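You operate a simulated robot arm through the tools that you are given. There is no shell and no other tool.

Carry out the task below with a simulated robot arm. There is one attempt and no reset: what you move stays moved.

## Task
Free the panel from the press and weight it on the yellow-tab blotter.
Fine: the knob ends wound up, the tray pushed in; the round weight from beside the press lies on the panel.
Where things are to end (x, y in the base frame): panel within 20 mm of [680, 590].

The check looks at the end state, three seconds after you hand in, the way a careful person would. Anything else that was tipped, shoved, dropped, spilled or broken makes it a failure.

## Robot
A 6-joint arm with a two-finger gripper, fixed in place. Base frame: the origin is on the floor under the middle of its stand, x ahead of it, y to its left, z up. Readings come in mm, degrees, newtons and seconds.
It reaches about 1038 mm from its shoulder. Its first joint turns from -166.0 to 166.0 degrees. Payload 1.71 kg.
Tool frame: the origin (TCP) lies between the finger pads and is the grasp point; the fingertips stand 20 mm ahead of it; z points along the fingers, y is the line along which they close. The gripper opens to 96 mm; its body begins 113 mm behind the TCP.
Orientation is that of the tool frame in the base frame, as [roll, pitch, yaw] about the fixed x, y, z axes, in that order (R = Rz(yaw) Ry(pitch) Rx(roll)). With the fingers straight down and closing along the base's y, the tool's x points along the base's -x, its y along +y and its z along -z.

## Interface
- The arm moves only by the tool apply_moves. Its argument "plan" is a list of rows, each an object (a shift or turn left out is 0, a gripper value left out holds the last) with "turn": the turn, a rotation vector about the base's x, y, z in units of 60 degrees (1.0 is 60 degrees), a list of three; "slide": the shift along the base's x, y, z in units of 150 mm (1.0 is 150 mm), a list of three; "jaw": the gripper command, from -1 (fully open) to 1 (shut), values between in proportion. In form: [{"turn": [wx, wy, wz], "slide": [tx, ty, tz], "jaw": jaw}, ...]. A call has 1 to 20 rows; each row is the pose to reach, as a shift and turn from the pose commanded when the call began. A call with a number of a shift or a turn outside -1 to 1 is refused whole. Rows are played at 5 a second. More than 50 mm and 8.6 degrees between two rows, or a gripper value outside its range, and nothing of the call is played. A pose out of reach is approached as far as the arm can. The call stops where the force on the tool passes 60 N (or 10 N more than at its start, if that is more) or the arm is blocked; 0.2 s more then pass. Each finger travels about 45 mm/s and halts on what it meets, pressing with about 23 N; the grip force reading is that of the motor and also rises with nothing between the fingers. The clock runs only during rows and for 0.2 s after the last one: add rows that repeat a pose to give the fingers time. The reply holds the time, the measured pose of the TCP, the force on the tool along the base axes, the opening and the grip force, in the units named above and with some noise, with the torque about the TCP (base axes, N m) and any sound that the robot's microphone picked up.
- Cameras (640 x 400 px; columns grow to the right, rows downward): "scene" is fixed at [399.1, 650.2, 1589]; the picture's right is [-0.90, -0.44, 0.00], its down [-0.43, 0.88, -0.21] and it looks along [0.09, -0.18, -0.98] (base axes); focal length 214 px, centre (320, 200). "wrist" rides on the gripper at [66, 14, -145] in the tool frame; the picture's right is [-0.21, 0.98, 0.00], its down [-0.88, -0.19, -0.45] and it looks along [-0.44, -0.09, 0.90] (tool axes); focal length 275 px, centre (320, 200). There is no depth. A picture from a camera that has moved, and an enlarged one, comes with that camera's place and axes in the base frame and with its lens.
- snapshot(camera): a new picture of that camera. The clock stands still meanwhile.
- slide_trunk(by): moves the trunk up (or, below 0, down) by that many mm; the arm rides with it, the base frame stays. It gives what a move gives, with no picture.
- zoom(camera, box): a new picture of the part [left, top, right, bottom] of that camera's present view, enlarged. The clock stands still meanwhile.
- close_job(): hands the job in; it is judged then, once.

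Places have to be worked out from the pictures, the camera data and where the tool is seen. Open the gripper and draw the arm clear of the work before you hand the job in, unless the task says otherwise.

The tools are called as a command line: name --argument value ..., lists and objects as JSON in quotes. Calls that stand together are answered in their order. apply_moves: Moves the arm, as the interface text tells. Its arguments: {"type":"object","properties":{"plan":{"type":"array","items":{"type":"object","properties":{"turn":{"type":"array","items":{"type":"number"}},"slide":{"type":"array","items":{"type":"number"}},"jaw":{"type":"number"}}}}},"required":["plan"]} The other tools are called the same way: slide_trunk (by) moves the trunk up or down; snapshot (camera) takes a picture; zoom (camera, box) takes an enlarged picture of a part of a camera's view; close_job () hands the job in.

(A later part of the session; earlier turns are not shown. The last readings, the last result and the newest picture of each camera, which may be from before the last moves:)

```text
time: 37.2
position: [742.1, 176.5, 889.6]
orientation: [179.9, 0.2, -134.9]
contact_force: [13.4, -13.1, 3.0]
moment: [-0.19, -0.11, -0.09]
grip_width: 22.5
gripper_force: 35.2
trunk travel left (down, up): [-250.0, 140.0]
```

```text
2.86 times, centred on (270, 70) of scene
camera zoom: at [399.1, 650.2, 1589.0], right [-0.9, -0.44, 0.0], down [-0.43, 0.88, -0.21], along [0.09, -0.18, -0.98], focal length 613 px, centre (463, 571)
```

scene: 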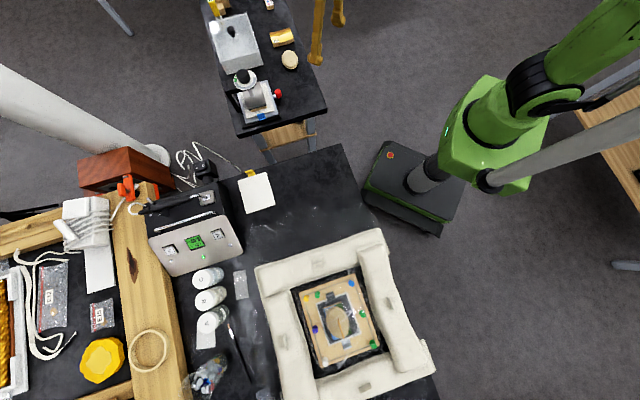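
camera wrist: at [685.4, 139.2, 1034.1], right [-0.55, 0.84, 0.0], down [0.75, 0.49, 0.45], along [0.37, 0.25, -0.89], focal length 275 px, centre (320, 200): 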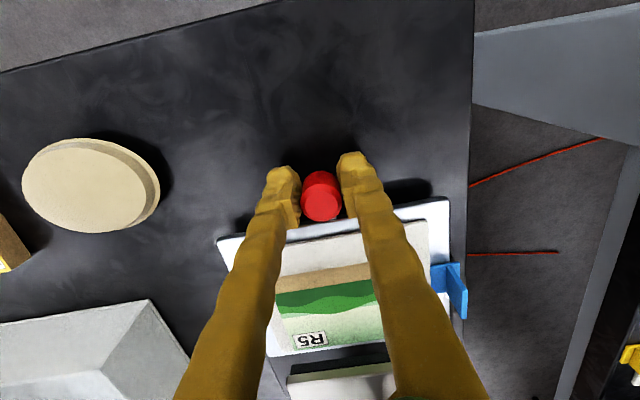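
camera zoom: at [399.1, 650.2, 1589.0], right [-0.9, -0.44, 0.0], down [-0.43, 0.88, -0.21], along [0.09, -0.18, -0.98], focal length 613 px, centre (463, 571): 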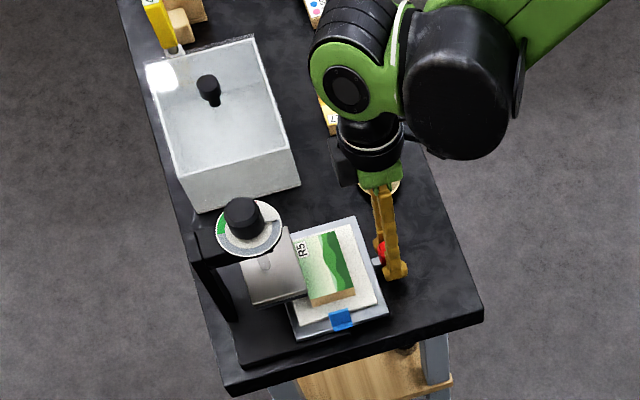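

The tray slides freely and the panel (label R5) is emerging. I pull a further ~45 mm.

apply_moves --plan '[{"slide": [-0.05, -0.055, 0]}, {"slide": [-0.1, -0.105, 0]}, {"slide": [-0.15, -0.155, 0]}, {"slide": [-0.2, -0.205, 0]}, {"slide": [-0.22, -0.225, 0]}, {"slide": [-0.22, -0.225, 0]}]'

snapshot --camera "wrist"

zoom --camera "scene" --box '[190, 0, 350, 140]'

```text
time: 38.6
position: [709.0, 142.9, 888.8]
orientation: [180.0, 0.1, -134.8]
contact_force: [8.8, -7.7, 16.6]
moment: [-0.2, -0.08, -0.03]
grip_width: 22.6
gripper_force: 34.7
trunk travel left (down, up): [-250.0, 140.0]
```

```text
taken
camera wrist: at [651.7, 105.5, 1034.0], right [-0.55, 0.84, 0.0], down [0.75, 0.49, 0.45], along [0.37, 0.25, -0.89], focal length 275 px, centre (320, 200)
```

wrist: 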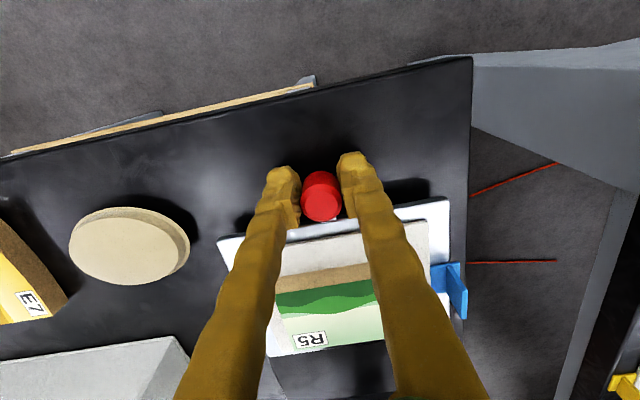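

```text
2.86 times, centred on (270, 70) of scene
camera zoom: at [399.1, 650.2, 1589.0], right [-0.9, -0.44, 0.0], down [-0.43, 0.88, -0.21], along [0.09, -0.18, -0.98], focal length 613 px, centre (463, 571)
```

zoom: 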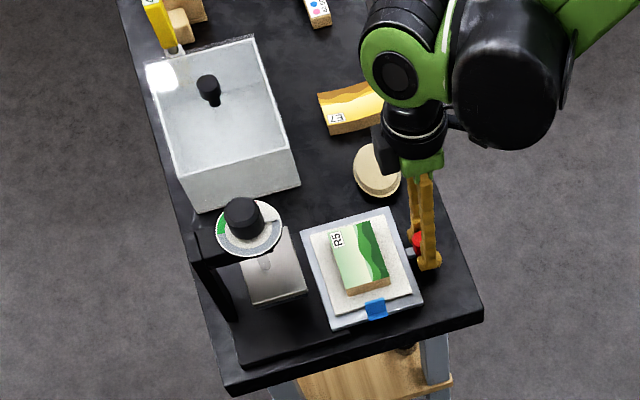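

The tray is out 105 mm and the panel is fully clear of the platen. I release the handle and rise.

apply_moves --plan '[{"slide": [0, 0, 0.006], "jaw": 0.4}, {"slide": [0, 0, 0.006], "jaw": 0.1}, {"slide": [0, 0, 0.006], "jaw": -0.3}, {"slide": [0, 0, 0.006], "jaw": -0.3}]'

apply_moves --plan '[{"slide": [0, 0, 0.25]}, {"slide": [0, 0, 0.5]}, {"slide": [0, 0, 0.75]}, {"slide": [0, 0, 1.0]}, {"slide": [0, 0, 1.0]}]'

snapshot --camera "wrist"

zoom --camera "scene" --box '[190, 0, 350, 140]'

```text
time: 39.6
position: [708.5, 143.2, 890.7]
orientation: [180.0, 0.1, -135.0]
contact_force: [0.2, 0.2, -0.3]
moment: [-0.01, 0.01, 0.01]
grip_width: 62.2
gripper_force: 0.0
trunk travel left (down, up): [-250.0, 140.0]
```

```text
time: 40.8
position: [706.4, 141.0, 1039.3]
orientation: [179.9, 0.2, -134.9]
contact_force: [0.0, -0.3, 0.3]
moment: [0.0, -0.01, -0.01]
grip_width: 62.5
gripper_force: 0.1
trunk travel left (down, up): [-250.0, 140.0]
```

```text
taken
camera wrist: at [650.5, 104.1, 1183.7], right [-0.55, 0.84, 0.0], down [0.75, 0.49, 0.45], along [0.37, 0.25, -0.89], focal length 275 px, centre (320, 200)
```

wrist: 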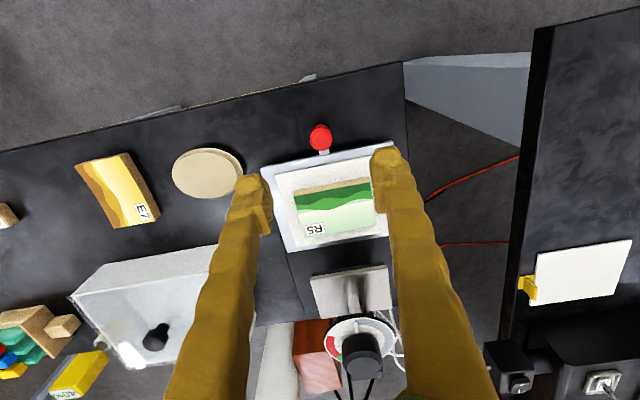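

```text
2.86 times, centred on (270, 70) of scene
camera zoom: at [399.1, 650.2, 1589.0], right [-0.9, -0.44, 0.0], down [-0.43, 0.88, -0.21], along [0.09, -0.18, -0.98], focal length 613 px, centre (463, 571)
```

zoom: 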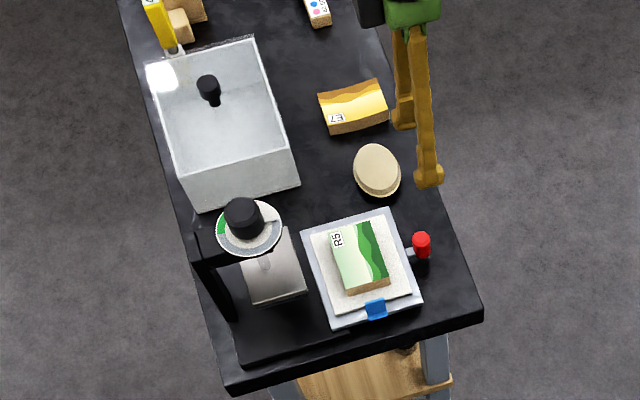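

The panel on the tray is about at (772,208). I zoom to measure its outline and thickness.

zoom --camera "wrist" --box '[255, 110, 405, 260]'

zoom --camera "scene" --box '[250, 60, 310, 100]'

```text
2.67 times, centred on (330, 185) of wrist
camera zoom: at [650.5, 104.1, 1183.7], right [-0.55, 0.84, 0.0], down [0.75, 0.49, 0.45], along [0.37, 0.25, -0.89], focal length 734 px, centre (293, 240)
```

zoom: 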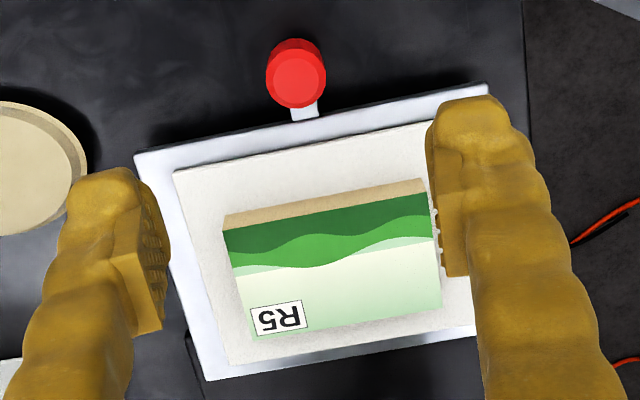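

```text
10.00 times, centred on (280, 80) of scene
camera zoom: at [399.1, 650.2, 1589.0], right [-0.9, -0.44, 0.0], down [-0.43, 0.88, -0.21], along [0.09, -0.18, -0.98], focal length 2145 px, centre (720, 1400)
```

zoom: 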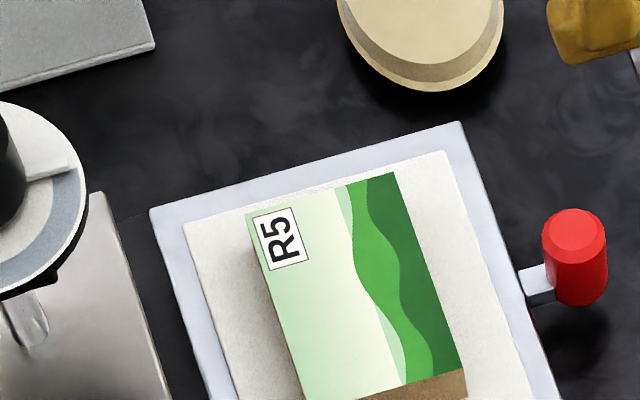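

The panel is about 90×60×18 mm with its long side along (0.71,−0.71), so I'll grip across the 60 mm width. To check the gripper's own bulk against the press, I look at it in the scene view.

zoom --camera "scene" --box '[240, 0, 400, 100]'

```text
4.00 times, centred on (320, 50) of scene
camera zoom: at [399.1, 650.2, 1589.0], right [-0.9, -0.44, 0.0], down [-0.43, 0.88, -0.21], along [0.09, -0.18, -0.98], focal length 858 px, centre (320, 800)
```

zoom: 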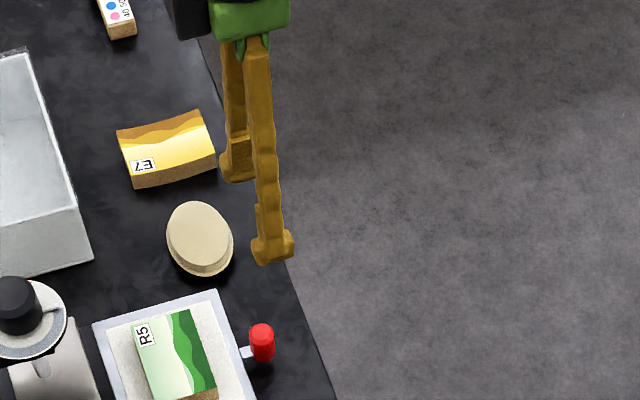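

I rise over the panel and rotate the gripper −90° so it will close across the panel's width, then check clearances.

apply_moves --plan '[{"turn": [0, 0, -0.14], "slide": [0.0, 0.0, 0.2]}, {"turn": [0, 0, -0.28], "slide": [0.08, 0.08, 0.4]}, {"turn": [0, 0, -0.42], "slide": [0.16, 0.16, 0.4]}, {"turn": [0, 0, -0.56], "slide": [0.24, 0.24, 0.4]}, {"turn": [0, 0, -0.7], "slide": [0.32, 0.32, 0.4]}, {"turn": [0, 0, -0.84], "slide": [0.4, 0.4, 0.4]}, {"turn": [0, 0, -0.98], "slide": [0.44, 0.44, 0.4]}, {"turn": [0, 0, -0.98], "slide": [0.44, 0.44, 0.4]}]'

apply_moves --plan '[{"turn": [0, 0, -0.14], "jaw": -0.6}, {"turn": [0, 0, -0.28], "jaw": -0.6}, {"turn": [0, 0, -0.42], "jaw": -0.6}, {"turn": [0, 0, -0.52], "jaw": -0.6}, {"turn": [0, 0, -0.52], "jaw": -0.6}]'

snapshot --camera "wrist"

zoom --camera "scene" --box '[200, 0, 360, 100]'

```text
time: 42.6
position: [774.1, 209.6, 1098.5]
orientation: [180.0, 0.2, 166.2]
contact_force: [0.9, -0.3, 0.0]
moment: [-0.03, 0.03, 0.0]
grip_width: 62.3
gripper_force: 0.0
trunk travel left (down, up): [-250.0, 140.0]
```

```text
time: 43.8
position: [773.6, 210.2, 1099.1]
orientation: [-180.0, 0.2, 135.0]
contact_force: [-0.3, -0.5, -0.8]
moment: [0.02, 0.0, -0.01]
grip_width: 76.7
gripper_force: 0.0
trunk travel left (down, up): [-250.0, 140.0]
```

```text
taken
camera wrist: at [736.3, 266.1, 1244.5], right [0.84, 0.55, 0.0], down [0.49, -0.75, 0.45], along [0.24, -0.37, -0.89], focal length 275 px, centre (320, 200)
```

wrist: 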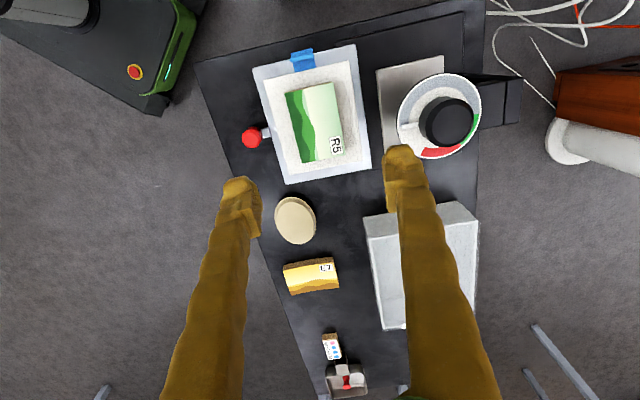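

```text
4.00 times, centred on (280, 50) of scene
camera zoom: at [399.1, 650.2, 1589.0], right [-0.9, -0.44, 0.0], down [-0.43, 0.88, -0.21], along [0.09, -0.18, -0.98], focal length 858 px, centre (480, 800)
```

zoom: 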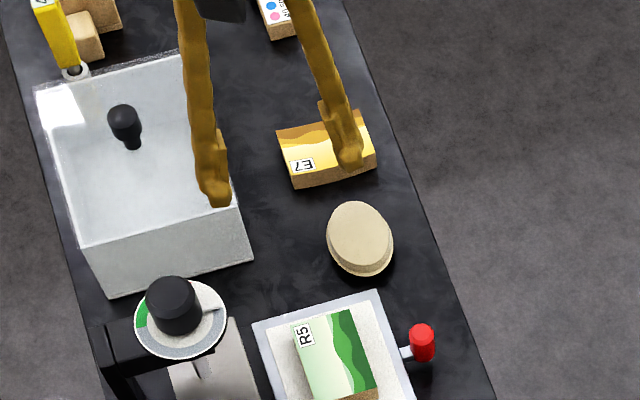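

Fingers are well clear of the press at this opening. I zoom on the panel from this near-vertical view to fix its position.

zoom --camera "wrist" --box '[230, 30, 390, 190]'

```text
2.50 times, centred on (310, 110) of wrist
camera zoom: at [736.3, 266.1, 1244.5], right [0.84, 0.55, 0.0], down [0.49, -0.75, 0.45], along [0.24, -0.37, -0.89], focal length 688 px, centre (345, 425)
```

zoom: 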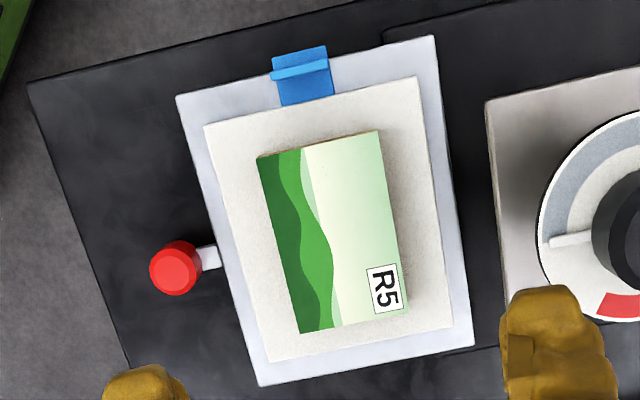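

The panel centre works out to (772.6, 206.4), top z≈891, long side at 134.5°, so the gripper at yaw 135° is aligned. I descend in two stages toward z≈898.

apply_moves --plan '[{"slide": [-0.007, -0.025, -0.25], "jaw": -0.68}, {"slide": [-0.007, -0.025, -0.5], "jaw": -0.68}, {"slide": [-0.007, -0.025, -0.75], "jaw": -0.68}, {"slide": [-0.007, -0.025, -1.0], "jaw": -0.68}, {"slide": [-0.007, -0.025, -1.0], "jaw": -0.68}]'

snapshot --camera "wrist"

zoom --camera "scene" --box '[200, 20, 360, 120]'

```text
time: 45.0
position: [773.5, 205.8, 947.9]
orientation: [-180.0, 0.3, 135.1]
contact_force: [0.8, 1.1, -0.8]
moment: [0.0, 0.01, -0.01]
grip_width: 80.8
gripper_force: 0.1
trunk travel left (down, up): [-250.0, 140.0]
```

```text
taken
camera wrist: at [736.1, 262.4, 1093.3], right [0.84, 0.55, 0.0], down [0.49, -0.75, 0.45], along [0.24, -0.37, -0.89], focal length 275 px, centre (320, 200)
```

wrist: 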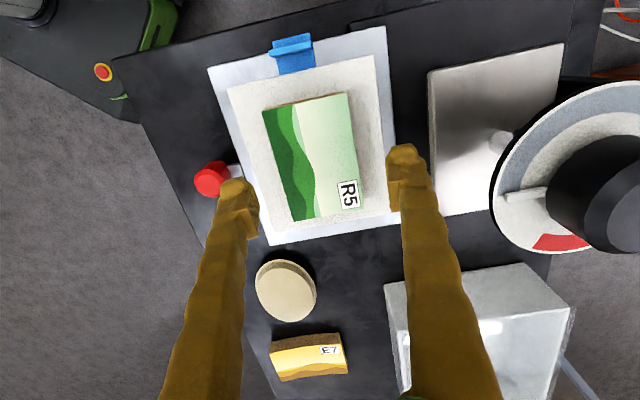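

```text
4.00 times, centred on (280, 70) of scene
camera zoom: at [399.1, 650.2, 1589.0], right [-0.9, -0.44, 0.0], down [-0.43, 0.88, -0.21], along [0.09, -0.18, -0.98], focal length 858 px, centre (480, 720)
```

zoom: 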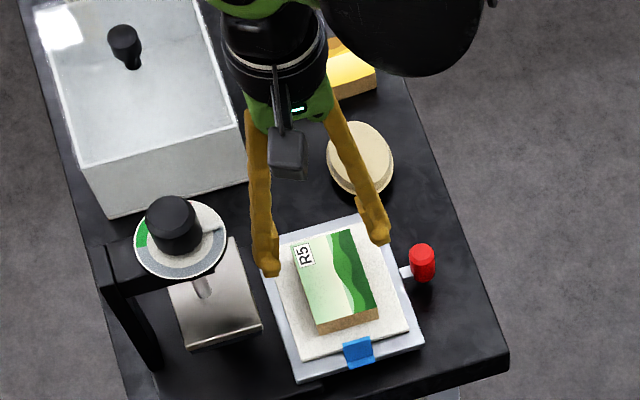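

Everything is aligned within a couple of millimetres. I descend the last 50 mm and close gently on the panel's long sides.

apply_moves --plan '[{"slide": [-0.005, 0, -0.12], "jaw": -0.68}, {"slide": [-0.005, 0, -0.24], "jaw": -0.68}, {"slide": [-0.005, 0, -0.33], "jaw": -0.68}, {"slide": [-0.005, 0, -0.33], "jaw": -0.68}]'

apply_moves --plan '[{"jaw": -0.5}, {"jaw": -0.35}, {"jaw": -0.2}, {"jaw": 0.2}, {"jaw": 1}, {"jaw": 1}, {"jaw": 1}]'

zoom --camera "wrist" --box '[210, 50, 430, 250]'

zoom --camera "scene" --box '[200, 20, 360, 120]'

```text
time: 46.0
position: [771.1, 204.7, 901.1]
orientation: [179.9, 0.2, 135.0]
contact_force: [2.8, -3.0, 25.3]
moment: [-0.09, 0.02, -0.02]
grip_width: 80.9
gripper_force: 0.1
trunk travel left (down, up): [-250.0, 140.0]
```

```text
time: 47.6
position: [769.7, 203.2, 902.6]
orientation: [179.9, 0.3, 135.0]
contact_force: [2.2, -2.0, 58.4]
moment: [-0.17, 0.17, -0.01]
grip_width: 56.8
gripper_force: 23.2
trunk travel left (down, up): [-250.0, 140.0]
```

```text
2.00 times, centred on (320, 150) of wrist
camera zoom: at [731.6, 260.2, 1048.0], right [0.84, 0.55, 0.0], down [0.49, -0.75, 0.45], along [0.25, -0.37, -0.89], focal length 551 px, centre (320, 300)
```

zoom: 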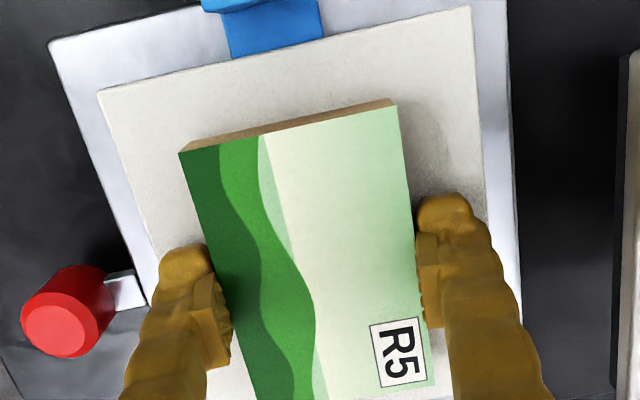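

```text
4.00 times, centred on (280, 70) of scene
camera zoom: at [399.1, 650.2, 1589.0], right [-0.9, -0.44, 0.0], down [-0.43, 0.88, -0.21], along [0.09, -0.18, -0.98], focal length 858 px, centre (480, 720)
```

zoom: 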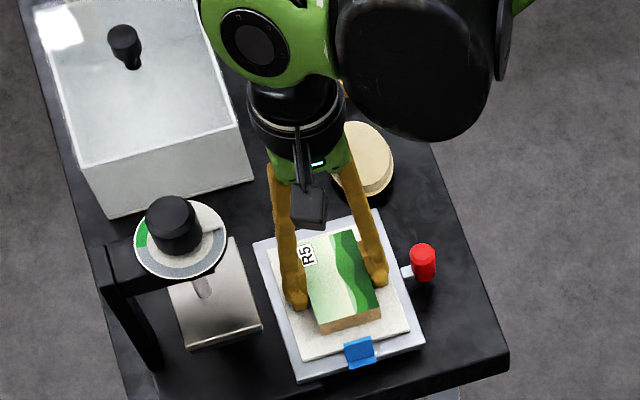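

The fingertips touched the blotter (z≈881) and the panel is gripped at 56.8 mm. I lift slowly a few millimetres to release the downward load.

apply_moves --plan '[{"slide": [0, 0, 0.02]}, {"slide": [0, 0, 0.04]}, {"slide": [0, 0, 0.08]}, {"slide": [0, 0, 0.14]}, {"slide": [0, 0, 0.2]}, {"slide": [0, 0, 0.2]}]'

zoom --camera "wrist" --box '[210, 50, 430, 250]'

zoom --camera "scene" --box '[200, 20, 360, 120]'

```text
time: 49.0
position: [771.5, 205.9, 929.6]
orientation: [-180.0, 0.3, 135.1]
contact_force: [0.4, -0.9, -0.9]
moment: [-0.04, 0.03, -0.01]
grip_width: 56.7
gripper_force: 22.4
trunk travel left (down, up): [-250.0, 140.0]
```

```text
2.00 times, centred on (320, 150) of wrist
camera zoom: at [734.0, 262.1, 1075.1], right [0.84, 0.55, 0.0], down [0.49, -0.75, 0.45], along [0.25, -0.37, -0.89], focal length 551 px, centre (320, 300)
```

zoom: 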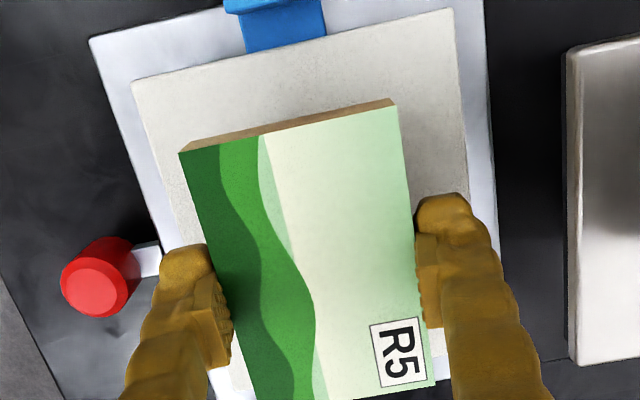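

```text
4.00 times, centred on (280, 70) of scene
camera zoom: at [399.1, 650.2, 1589.0], right [-0.9, -0.44, 0.0], down [-0.43, 0.88, -0.21], along [0.09, -0.18, -0.98], focal length 858 px, centre (480, 720)
```

zoom: 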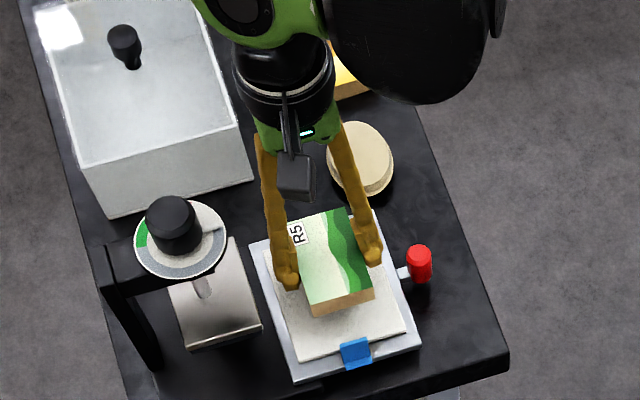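

The panel is lifted level and centred on the TCP. The yellow-tab blotter's top comes out at z≈856 near (679,590). I raise to a safe height and carry the panel toward it.

apply_moves --plan '[{"slide": [0, 0, 0.25]}, {"slide": [0, 0, 0.5]}, {"slide": [0, 0, 0.75]}, {"slide": [0, 0, 1.0]}, {"slide": [0, 0, 1.0]}]'

apply_moves --plan '[{"slide": [-0.05, 0.2, 0]}, {"slide": [-0.1, 0.4, 0]}, {"slide": [-0.15, 0.6, 0]}, {"slide": [-0.2, 0.8, 0]}, {"slide": [-0.24, 1.0, 0]}, {"slide": [-0.24, 1.0, 0]}]'

snapshot --camera "wrist"

snapshot --camera "scene"

```text
time: 50.2
position: [772.6, 204.7, 1083.1]
orientation: [-180.0, 0.2, 135.0]
contact_force: [0.9, 0.5, -0.1]
moment: [0.02, -0.02, 0.02]
grip_width: 57.0
gripper_force: 23.8
trunk travel left (down, up): [-250.0, 140.0]
```

```text
time: 51.6
position: [736.5, 356.8, 1081.8]
orientation: [179.9, 0.2, 134.9]
contact_force: [-0.1, -0.4, 0.2]
moment: [-0.06, -0.03, 0.03]
grip_width: 56.6
gripper_force: 22.9
trunk travel left (down, up): [-250.0, 140.0]
```

```text
taken
camera wrist: at [698.6, 412.5, 1225.7], right [0.84, 0.55, 0.0], down [0.49, -0.75, 0.45], along [0.24, -0.38, -0.89], focal length 275 px, centre (320, 200)
```

wrist: 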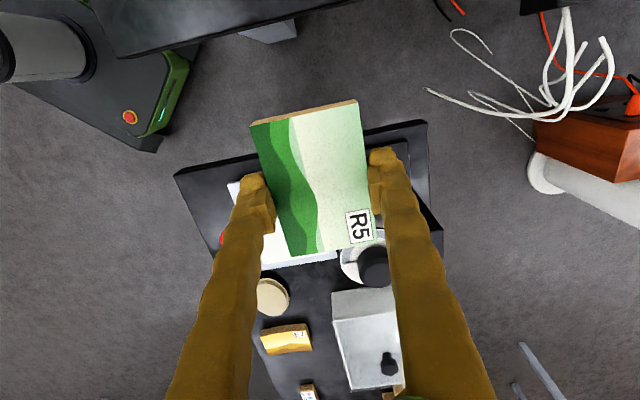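

```text
taken
```

scene: 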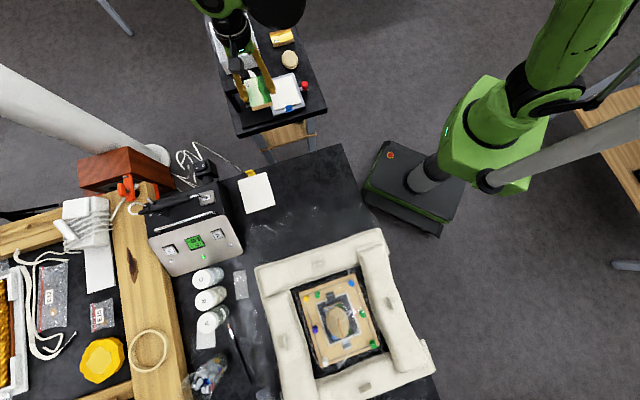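

The panel is held steadily. I continue toward the blotter at the same height.

apply_moves --plan '[{"slide": [-0.06, 0.2, 0]}, {"slide": [-0.12, 0.4, 0]}, {"slide": [-0.18, 0.6, 0]}, {"slide": [-0.24, 0.8, 0]}, {"slide": [-0.3, 0.98, 0]}, {"slide": [-0.3, 0.98, 0]}]'

apply_moves --plan '[{"slide": [-0.02, 0.2, 0]}, {"slide": [-0.04, 0.4, 0]}, {"slide": [-0.06, 0.57, 0]}, {"slide": [-0.06, 0.57, 0]}]'

snapshot --camera "wrist"

snapshot --camera "scene"

```text
time: 53.0
position: [690.2, 503.1, 1080.8]
orientation: [-179.9, 0.2, 135.0]
contact_force: [0.1, 0.6, -1.1]
moment: [0.0, -0.01, 0.0]
grip_width: 56.6
gripper_force: 23.0
trunk travel left (down, up): [-250.0, 140.0]
```

```text
time: 54.0
position: [681.8, 588.8, 1080.7]
orientation: [180.0, 0.2, 135.2]
contact_force: [0.7, -0.3, 0.0]
moment: [-0.01, 0.0, -0.02]
grip_width: 56.8
gripper_force: 22.9
trunk travel left (down, up): [-250.0, 140.0]
```

```text
taken
camera wrist: at [644.3, 644.9, 1225.5], right [0.84, 0.55, 0.0], down [0.49, -0.75, 0.45], along [0.25, -0.37, -0.89], focal length 275 px, centre (320, 200)
```

wrist: 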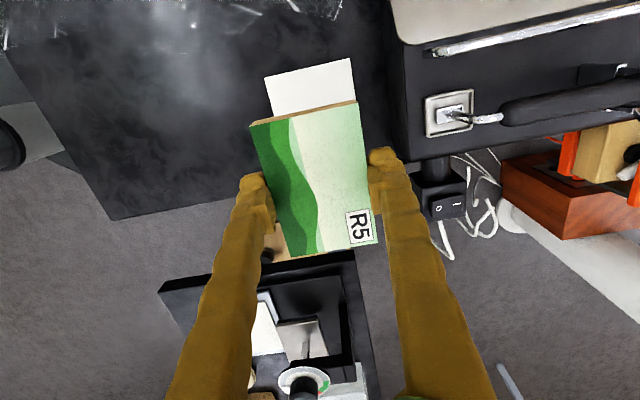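

```text
taken
```

scene: 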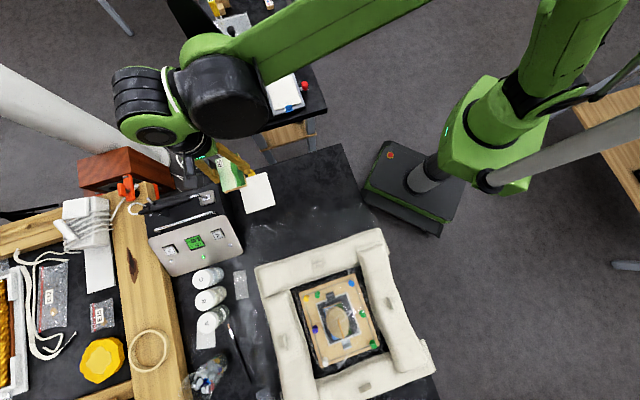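

The black device stands close on the right of the blotter, with its top near z≈970. I zoom in to measure the clearance before descending.

zoom --camera "wrist" --box '[230, 0, 550, 240]'

zoom --camera "scene" --box '[140, 120, 300, 240]'

```text
1.67 times, centred on (390, 120) of wrist
camera zoom: at [644.3, 644.9, 1225.5], right [0.84, 0.55, 0.0], down [0.49, -0.75, 0.45], along [0.25, -0.37, -0.89], focal length 459 px, centre (203, 333)
```

zoom: 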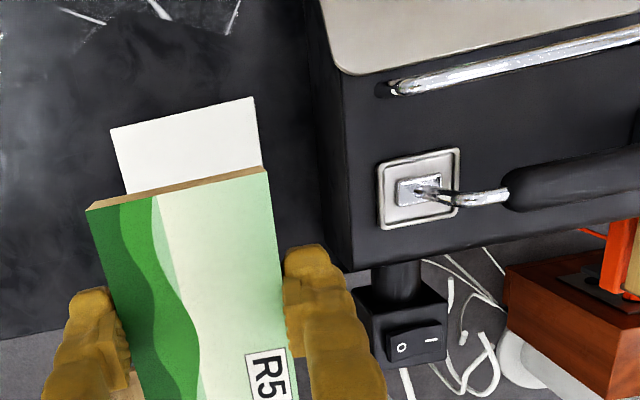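

```text
3.33 times, centred on (220, 180) of scene
camera zoom: at [399.1, 650.2, 1589.0], right [-0.9, -0.44, 0.0], down [-0.43, 0.88, -0.21], along [0.09, -0.18, -0.98], focal length 715 px, centre (653, 267)
```

zoom: 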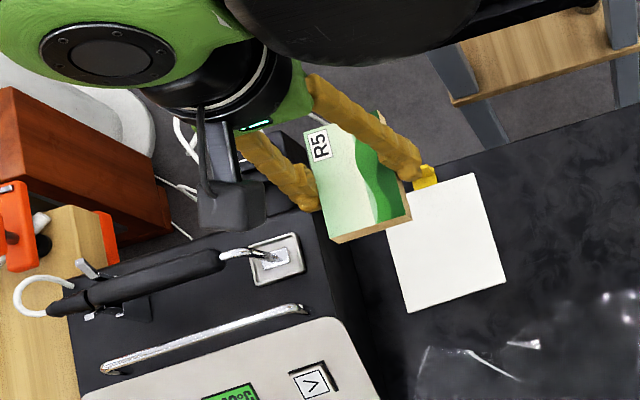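

The device's side plane is ~82 mm from the target along the gripper's closing axis, so with a modest opening the fingers keep ~25 mm clearance. The blotter centre measures (680,589), aligned with the panel. I descend to z≈931 over (680,590).

apply_moves --plan '[{"slide": [-0.012, 0.008, -0.25]}, {"slide": [-0.012, 0.008, -0.5]}, {"slide": [-0.012, 0.008, -0.75]}, {"slide": [-0.012, 0.008, -1.0]}, {"slide": [-0.012, 0.008, -1.0]}]'

zoom --camera "wrist" --box '[210, 20, 450, 250]'

zoom --camera "scene" --box '[160, 120, 300, 240]'

```text
time: 55.2
position: [682.0, 588.8, 930.4]
orientation: [-179.9, 0.2, 135.0]
contact_force: [-0.2, -0.2, -0.6]
moment: [-0.02, 0.04, 0.03]
grip_width: 56.7
gripper_force: 23.0
trunk travel left (down, up): [-250.0, 140.0]
```

```text
1.74 times, centred on (330, 135) of wrist
camera zoom: at [644.8, 645.4, 1075.3], right [0.84, 0.55, 0.0], down [0.49, -0.75, 0.45], along [0.24, -0.37, -0.89], focal length 479 px, centre (303, 313)
```

zoom: 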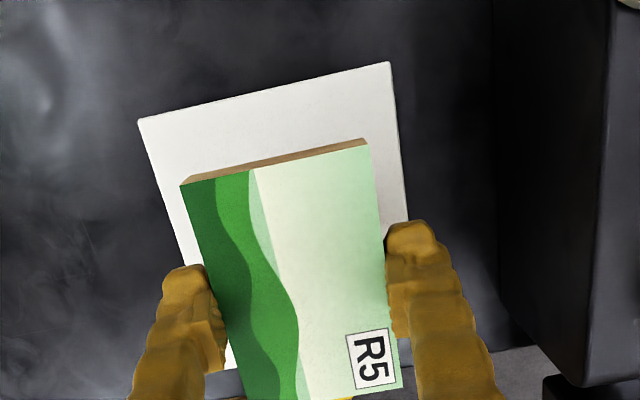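

```text
3.33 times, centred on (230, 180) of scene
camera zoom: at [399.1, 650.2, 1589.0], right [-0.9, -0.44, 0.0], down [-0.43, 0.88, -0.21], along [0.09, -0.18, -0.98], focal length 715 px, centre (620, 267)
```

zoom: 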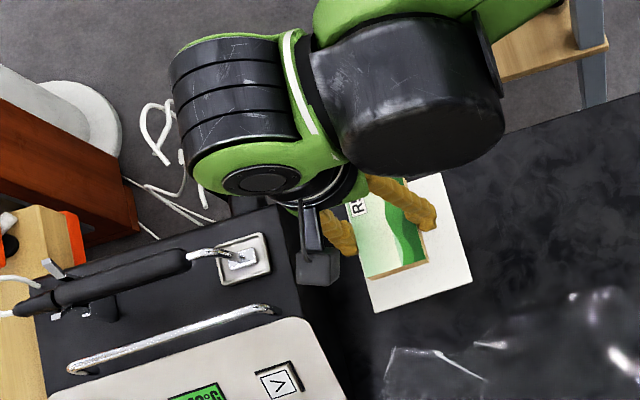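

Clear of the device. I correct by (−2,+1) mm and descend to z≈889.

apply_moves --plan '[{"slide": [-0.013, 0.008, -0.1]}, {"slide": [-0.013, 0.008, -0.2]}, {"slide": [-0.013, 0.008, -0.27]}, {"slide": [-0.013, 0.008, -0.27]}]'

zoom --camera "wrist" --box '[210, 20, 450, 250]'

```text
time: 56.2
position: [679.5, 590.7, 891.3]
orientation: [-180.0, 0.3, 135.1]
contact_force: [-0.2, -0.5, -0.4]
moment: [-0.02, 0.02, 0.0]
grip_width: 56.6
gripper_force: 23.2
trunk travel left (down, up): [-250.0, 140.0]
```

```text
1.74 times, centred on (330, 135) of wrist
camera zoom: at [641.7, 646.8, 1035.5], right [0.84, 0.55, 0.0], down [0.49, -0.75, 0.45], along [0.25, -0.37, -0.89], focal length 479 px, centre (303, 313)
```

zoom: 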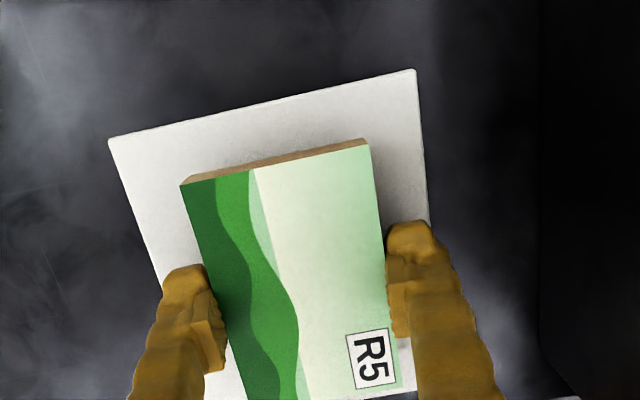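

Good alignment at (679.5, 590.7). I lower in small steps to find contact.

apply_moves --plan '[{"slide": [0.002, -0.003, -0.02]}, {"slide": [0.002, -0.003, -0.04]}, {"slide": [0.002, -0.003, -0.06]}, {"slide": [0.002, -0.003, -0.06]}]'

```text
time: 57.2
position: [677.9, 589.8, 882.8]
orientation: [179.9, 0.2, 135.0]
contact_force: [9.4, 5.6, 31.7]
moment: [-0.1, -0.18, 0.14]
grip_width: 57.0
gripper_force: 23.2
trunk travel left (down, up): [-250.0, 140.0]
```

Contact found (32 N at z≈883). I ease up 1.3 mm and open the gripper moderately.

apply_moves --plan '[{"slide": [0.002, 0, 0.009]}, {"slide": [0.002, 0, 0.009]}]'

apply_moves --plan '[{"jaw": -0.22}, {"jaw": -0.3}, {"jaw": -0.45}, {"jaw": -0.55}, {"jaw": -0.55}, {"jaw": -0.55}]'

zoom --camera "wrist" --box '[210, 20, 450, 250]'

```text
time: 57.8
position: [678.3, 589.3, 883.4]
orientation: [180.0, 0.2, 135.1]
contact_force: [0.4, -0.2, 19.7]
moment: [-0.01, 0.01, -0.02]
grip_width: 56.7
gripper_force: 22.5
trunk travel left (down, up): [-250.0, 140.0]
```

```text
time: 59.2
position: [680.6, 589.6, 881.8]
orientation: [-180.0, 0.2, 135.0]
contact_force: [-0.1, -0.4, 3.8]
moment: [-0.01, -0.01, -0.01]
grip_width: 73.8
gripper_force: 0.1
trunk travel left (down, up): [-250.0, 140.0]
```

```text
1.74 times, centred on (330, 135) of wrist
camera zoom: at [641.9, 646.3, 1027.2], right [0.84, 0.55, 0.0], down [0.49, -0.75, 0.45], along [0.25, -0.37, -0.89], focal length 479 px, centre (303, 313)
```

zoom: 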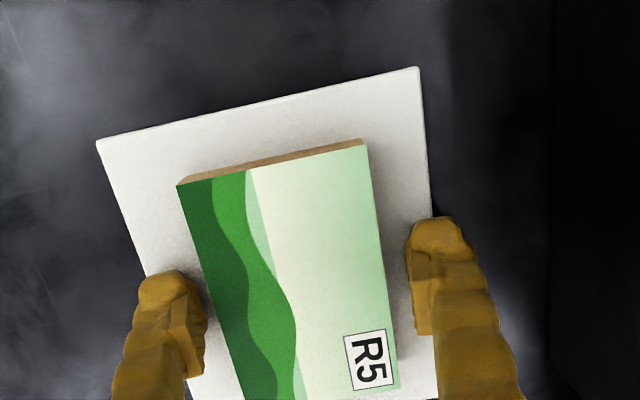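

The panel is down and released. I rise straight up and check where it lies.

apply_moves --plan '[{"slide": [0, 0, 0.1]}, {"slide": [0, 0, 0.25]}, {"slide": [0, 0, 0.5]}, {"slide": [0, 0, 0.75]}, {"slide": [0, 0, 1.0]}, {"slide": [0, 0, 1.0]}]'

zoom --camera "wrist" --box '[230, 30, 430, 200]'

snapshot --camera "scene"

```text
time: 60.6
position: [678.3, 591.6, 1032.9]
orientation: [-180.0, 0.3, 135.0]
contact_force: [0.3, 0.2, 0.1]
moment: [0.03, -0.03, 0.02]
grip_width: 74.5
gripper_force: 0.1
trunk travel left (down, up): [-250.0, 140.0]
```

```text
2.35 times, centred on (330, 115) of wrist
camera zoom: at [641.4, 648.8, 1177.8], right [0.84, 0.55, 0.0], down [0.49, -0.75, 0.45], along [0.25, -0.37, -0.89], focal length 648 px, centre (296, 400)
```

zoom: 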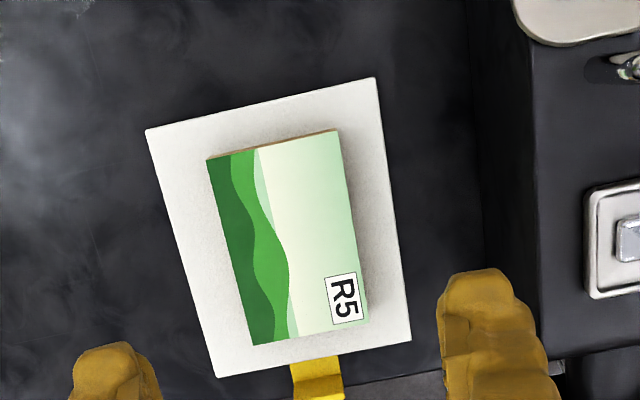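

```text
taken
```

scene: 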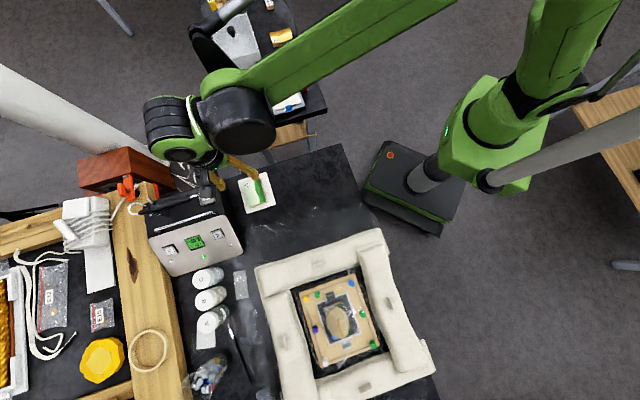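

The panel sits centred on the yellow-tab blotter at about (678,591). Next I go back to the tray handle (now near (708,143)) with the gripper rotated to yaw −135°.

apply_moves --plan '[{"slide": [0, 0, 0.25], "turn": [0, 0, 0]}, {"slide": [0, -0.1, 0.4], "turn": [0, 0, 0.12]}, {"slide": [0.02, -0.3, 0.4], "turn": [0, 0, 0.26]}, {"slide": [0.04, -0.5, 0.4], "turn": [0, 0, 0.4]}, {"slide": [0.06, -0.7, 0.4], "turn": [0, 0, 0.54]}, {"slide": [0.06, -0.9, 0.4], "turn": [0, 0, 0.68]}, {"slide": [0.06, -1.0, 0.4], "turn": [0, 0, 0.82]}, {"slide": [0.06, -1.0, 0.4], "turn": [0, 0, 0.96]}, {"slide": [0.06, -1.0, 0.4], "turn": [0, 0, 0.96]}]'

apply_moves --plan '[{"slide": [0.02, -0.2, 0], "turn": [0, 0, 0.13]}, {"slide": [0.04, -0.4, 0], "turn": [0, 0, 0.26]}, {"slide": [0.06, -0.6, 0], "turn": [0, 0, 0.4]}, {"slide": [0.07, -0.8, 0], "turn": [0, 0, 0.54]}, {"slide": [0.08, -1.0, 0], "turn": [0, 0, 0.54]}, {"slide": [0.08, -1.0, 0], "turn": [0, 0, 0.54]}]'

apply_moves --plan '[{"slide": [0.02, -0.2, 0]}, {"slide": [0.04, -0.4, 0]}, {"slide": [0.05, -0.6, 0]}, {"slide": [0.06, -0.8, 0]}, {"slide": [0.06, -0.95, 0]}, {"slide": [0.06, -0.95, 0]}]'

snapshot --camera "wrist"

```text
time: 62.6
position: [688.6, 440.6, 1092.4]
orientation: [179.9, 0.2, -167.3]
contact_force: [0.0, -0.2, 0.1]
moment: [0.0, 0.02, -0.01]
grip_width: 74.6
gripper_force: 0.0
trunk travel left (down, up): [-250.0, 140.0]
```

```text
time: 64.0
position: [699.7, 290.2, 1093.7]
orientation: [180.0, 0.1, -134.8]
contact_force: [0.0, -0.2, -0.5]
moment: [0.02, -0.01, 0.01]
grip_width: 74.3
gripper_force: 0.0
trunk travel left (down, up): [-250.0, 140.0]
```

```text
time: 65.4
position: [708.9, 146.9, 1091.5]
orientation: [179.9, 0.1, -134.9]
contact_force: [0.3, -0.1, -0.1]
moment: [0.03, 0.04, -0.01]
grip_width: 74.3
gripper_force: 0.1
trunk travel left (down, up): [-250.0, 140.0]
```

```text
taken
camera wrist: at [653.0, 110.5, 1237.0], right [-0.55, 0.84, 0.0], down [0.75, 0.49, 0.45], along [0.37, 0.25, -0.89], focal length 275 px, centre (320, 200)
```

wrist: 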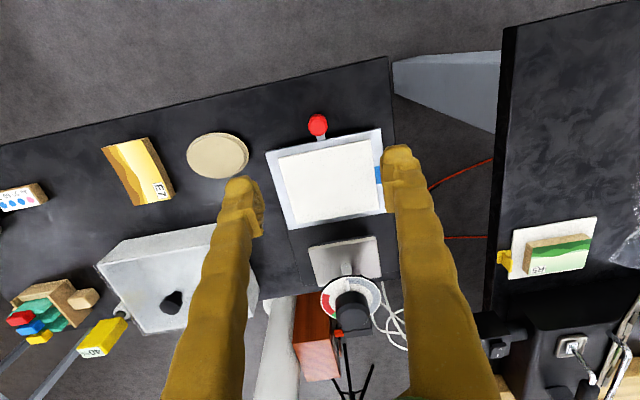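

The red handle is at about (709,145). I descend onto it in two stages.

apply_moves --plan '[{"slide": [-0.002, -0.015, -0.25]}, {"slide": [-0.002, -0.015, -0.5]}, {"slide": [-0.002, -0.015, -0.75]}, {"slide": [-0.002, -0.015, -1.0]}, {"slide": [-0.002, -0.015, -1.0]}]'

zoom --camera "wrist" --box '[200, 80, 440, 280]'

```text
time: 66.6
position: [709.1, 149.6, 943.0]
orientation: [179.9, 0.3, -134.9]
contact_force: [0.2, 0.9, -0.4]
moment: [-0.02, 0.04, 0.01]
grip_width: 74.5
gripper_force: 0.0
trunk travel left (down, up): [-250.0, 140.0]
```

```text
2.00 times, centred on (320, 180) of wrist
camera zoom: at [651.9, 111.2, 1087.3], right [-0.55, 0.84, 0.0], down [0.75, 0.49, 0.45], along [0.37, 0.25, -0.89], focal length 551 px, centre (320, 240)
```

zoom: 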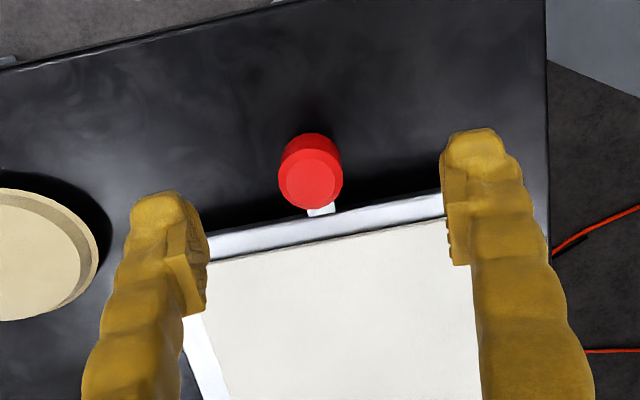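

I correct a few millimetres in y and descend to z≈890, then close on the handle.

apply_moves --plan '[{"slide": [0.008, -0.025, -0.12]}, {"slide": [0.008, -0.025, -0.24]}, {"slide": [0.008, -0.025, -0.35]}, {"slide": [0.008, -0.025, -0.35]}]'

apply_moves --plan '[{"jaw": 0}, {"jaw": 0.3}, {"jaw": 0.5}, {"jaw": 1}, {"jaw": 1}, {"jaw": 1}]'

```text
time: 67.6
position: [710.6, 142.0, 887.9]
orientation: [179.9, 0.2, -134.9]
contact_force: [-0.1, 0.9, -0.3]
moment: [0.01, 0.01, -0.01]
grip_width: 74.0
gripper_force: 0.1
trunk travel left (down, up): [-250.0, 140.0]
```

```text
time: 69.0
position: [709.2, 143.1, 889.5]
orientation: [179.9, 0.2, -134.9]
contact_force: [-21.1, 20.0, -9.3]
moment: [0.32, 0.19, 0.16]
grip_width: 22.9
gripper_force: 34.9
trunk travel left (down, up): [-250.0, 140.0]
```

Handle gripped. I relax the side load and push the tray back in along (+0.71,+0.71).

apply_moves --plan '[{"slide": [-0.007, 0.007, 0.003]}, {"slide": [0.043, 0.057, 0.003]}, {"slide": [0.093, 0.107, 0.003]}, {"slide": [0.143, 0.157, 0.003]}, {"slide": [0.193, 0.207, 0.003]}, {"slide": [0.243, 0.257, 0.003]}, {"slide": [0.293, 0.307, 0.003]}, {"slide": [0.343, 0.357, 0.003]}, {"slide": [0.393, 0.407, 0.003]}, {"slide": [0.433, 0.447, 0.003]}, {"slide": [0.433, 0.447, 0.003]}]'

snapshot --camera "wrist"

```text
time: 71.4
position: [774.7, 210.0, 890.1]
orientation: [180.0, 0.1, -135.0]
contact_force: [-3.1, 4.5, -4.0]
moment: [0.06, 0.03, 0.02]
grip_width: 22.4
gripper_force: 35.5
trunk travel left (down, up): [-250.0, 140.0]
```

```text
taken
camera wrist: at [717.7, 171.6, 1034.9], right [-0.55, 0.84, 0.0], down [0.75, 0.49, 0.45], along [0.37, 0.25, -0.89], focal length 275 px, centre (320, 200)
```

wrist: 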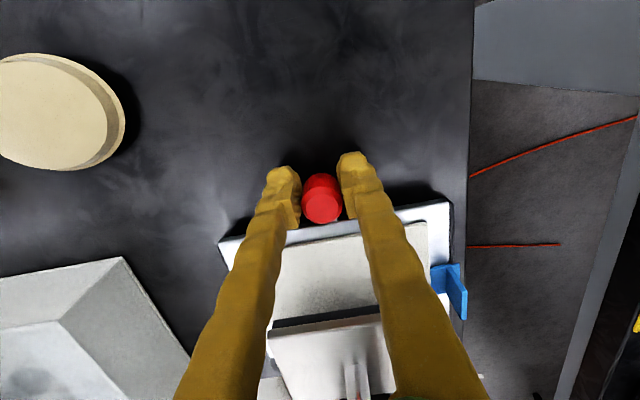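

About 12 mm remain to the original position. I push gently until it seats against its stop.

apply_moves --plan '[{"slide": [0.015, 0.015, 0]}, {"slide": [0.03, 0.03, 0]}, {"slide": [0.045, 0.045, 0]}, {"slide": [0.06, 0.06, 0]}, {"slide": [0.068, 0.068, 0]}, {"slide": [0.068, 0.068, 0]}]'

zoom --camera "wrist" --box '[180, 120, 500, 320]'

zoom --camera "scene" --box '[200, 40, 340, 140]'

```text
time: 72.8
position: [783.1, 220.1, 890.3]
orientation: [179.9, 0.1, -135.1]
contact_force: [-19.3, -8.8, -12.6]
moment: [-0.24, 0.34, 0.04]
grip_width: 22.7
gripper_force: 35.2
trunk travel left (down, up): [-250.0, 140.0]
```

```text
2.00 times, centred on (340, 220) of wrist
camera zoom: at [727.1, 181.0, 1035.3], right [-0.55, 0.84, 0.0], down [0.75, 0.49, 0.45], along [0.37, 0.25, -0.89], focal length 551 px, centre (280, 160)
```

zoom: 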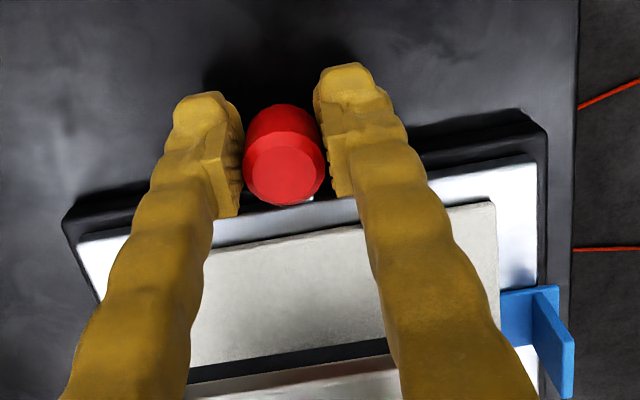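

```text
4.00 times, centred on (270, 90) of scene
camera zoom: at [399.1, 650.2, 1589.0], right [-0.9, -0.44, 0.0], down [-0.43, 0.88, -0.21], along [0.09, -0.18, -0.98], focal length 858 px, centre (520, 640)
```

zoom: 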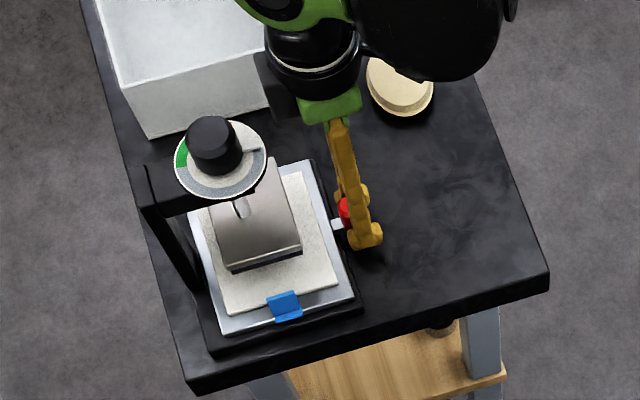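

The tray meets its stop (≈20 N resistance) and matches its original pose in the scene view. I release the handle and rise.

apply_moves --plan '[{"jaw": 0.4}, {"jaw": 0.1}, {"jaw": -0.3}, {"jaw": -0.5}, {"jaw": -0.5}]'

apply_moves --plan '[{"slide": [0, 0, 0.25]}, {"slide": [0, 0, 0.5]}, {"slide": [0, 0, 0.75]}, {"slide": [0, 0, 1.0]}, {"slide": [0, 0, 1.0]}]'

snapshot --camera "wrist"

zoom --camera "scene" --box '[200, 40, 340, 140]'

```text
time: 74.0
position: [784.2, 219.0, 888.8]
orientation: [179.9, 0.2, -134.9]
contact_force: [0.5, -0.5, -0.1]
moment: [0.03, 0.0, 0.02]
grip_width: 71.8
gripper_force: 0.1
trunk travel left (down, up): [-250.0, 140.0]
```

```text
time: 75.2
position: [785.3, 216.6, 1041.6]
orientation: [179.9, 0.2, -134.9]
contact_force: [-0.5, 0.1, -0.1]
moment: [0.02, -0.03, 0.0]
grip_width: 72.1
gripper_force: 0.0
trunk travel left (down, up): [-250.0, 140.0]
```

```text
taken
camera wrist: at [728.5, 179.3, 1185.9], right [-0.55, 0.84, 0.0], down [0.75, 0.49, 0.45], along [0.37, 0.25, -0.89], focal length 275 px, centre (320, 200)
```

wrist: 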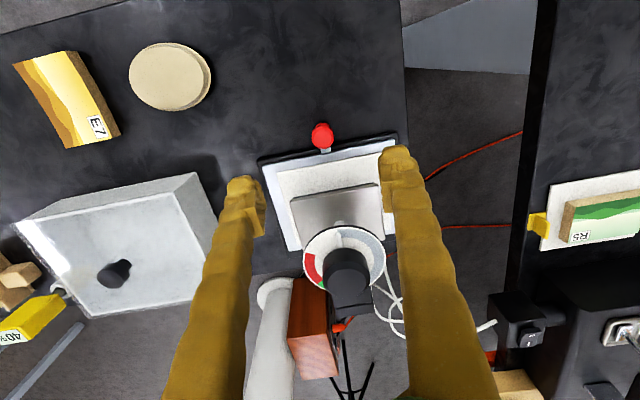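

```text
4.00 times, centred on (270, 90) of scene
camera zoom: at [399.1, 650.2, 1589.0], right [-0.9, -0.44, 0.0], down [-0.43, 0.88, -0.21], along [0.09, -0.18, -0.98], focal length 858 px, centre (520, 640)
```

zoom: 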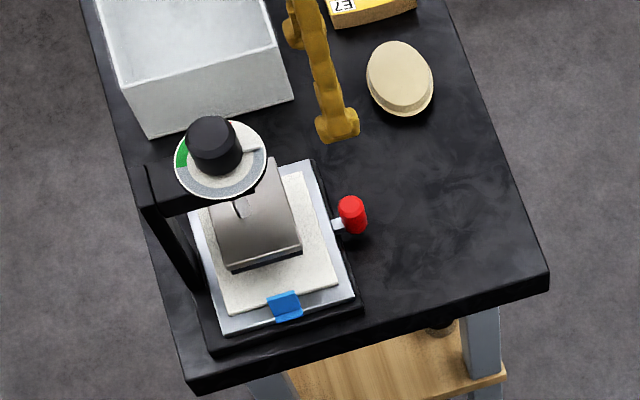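

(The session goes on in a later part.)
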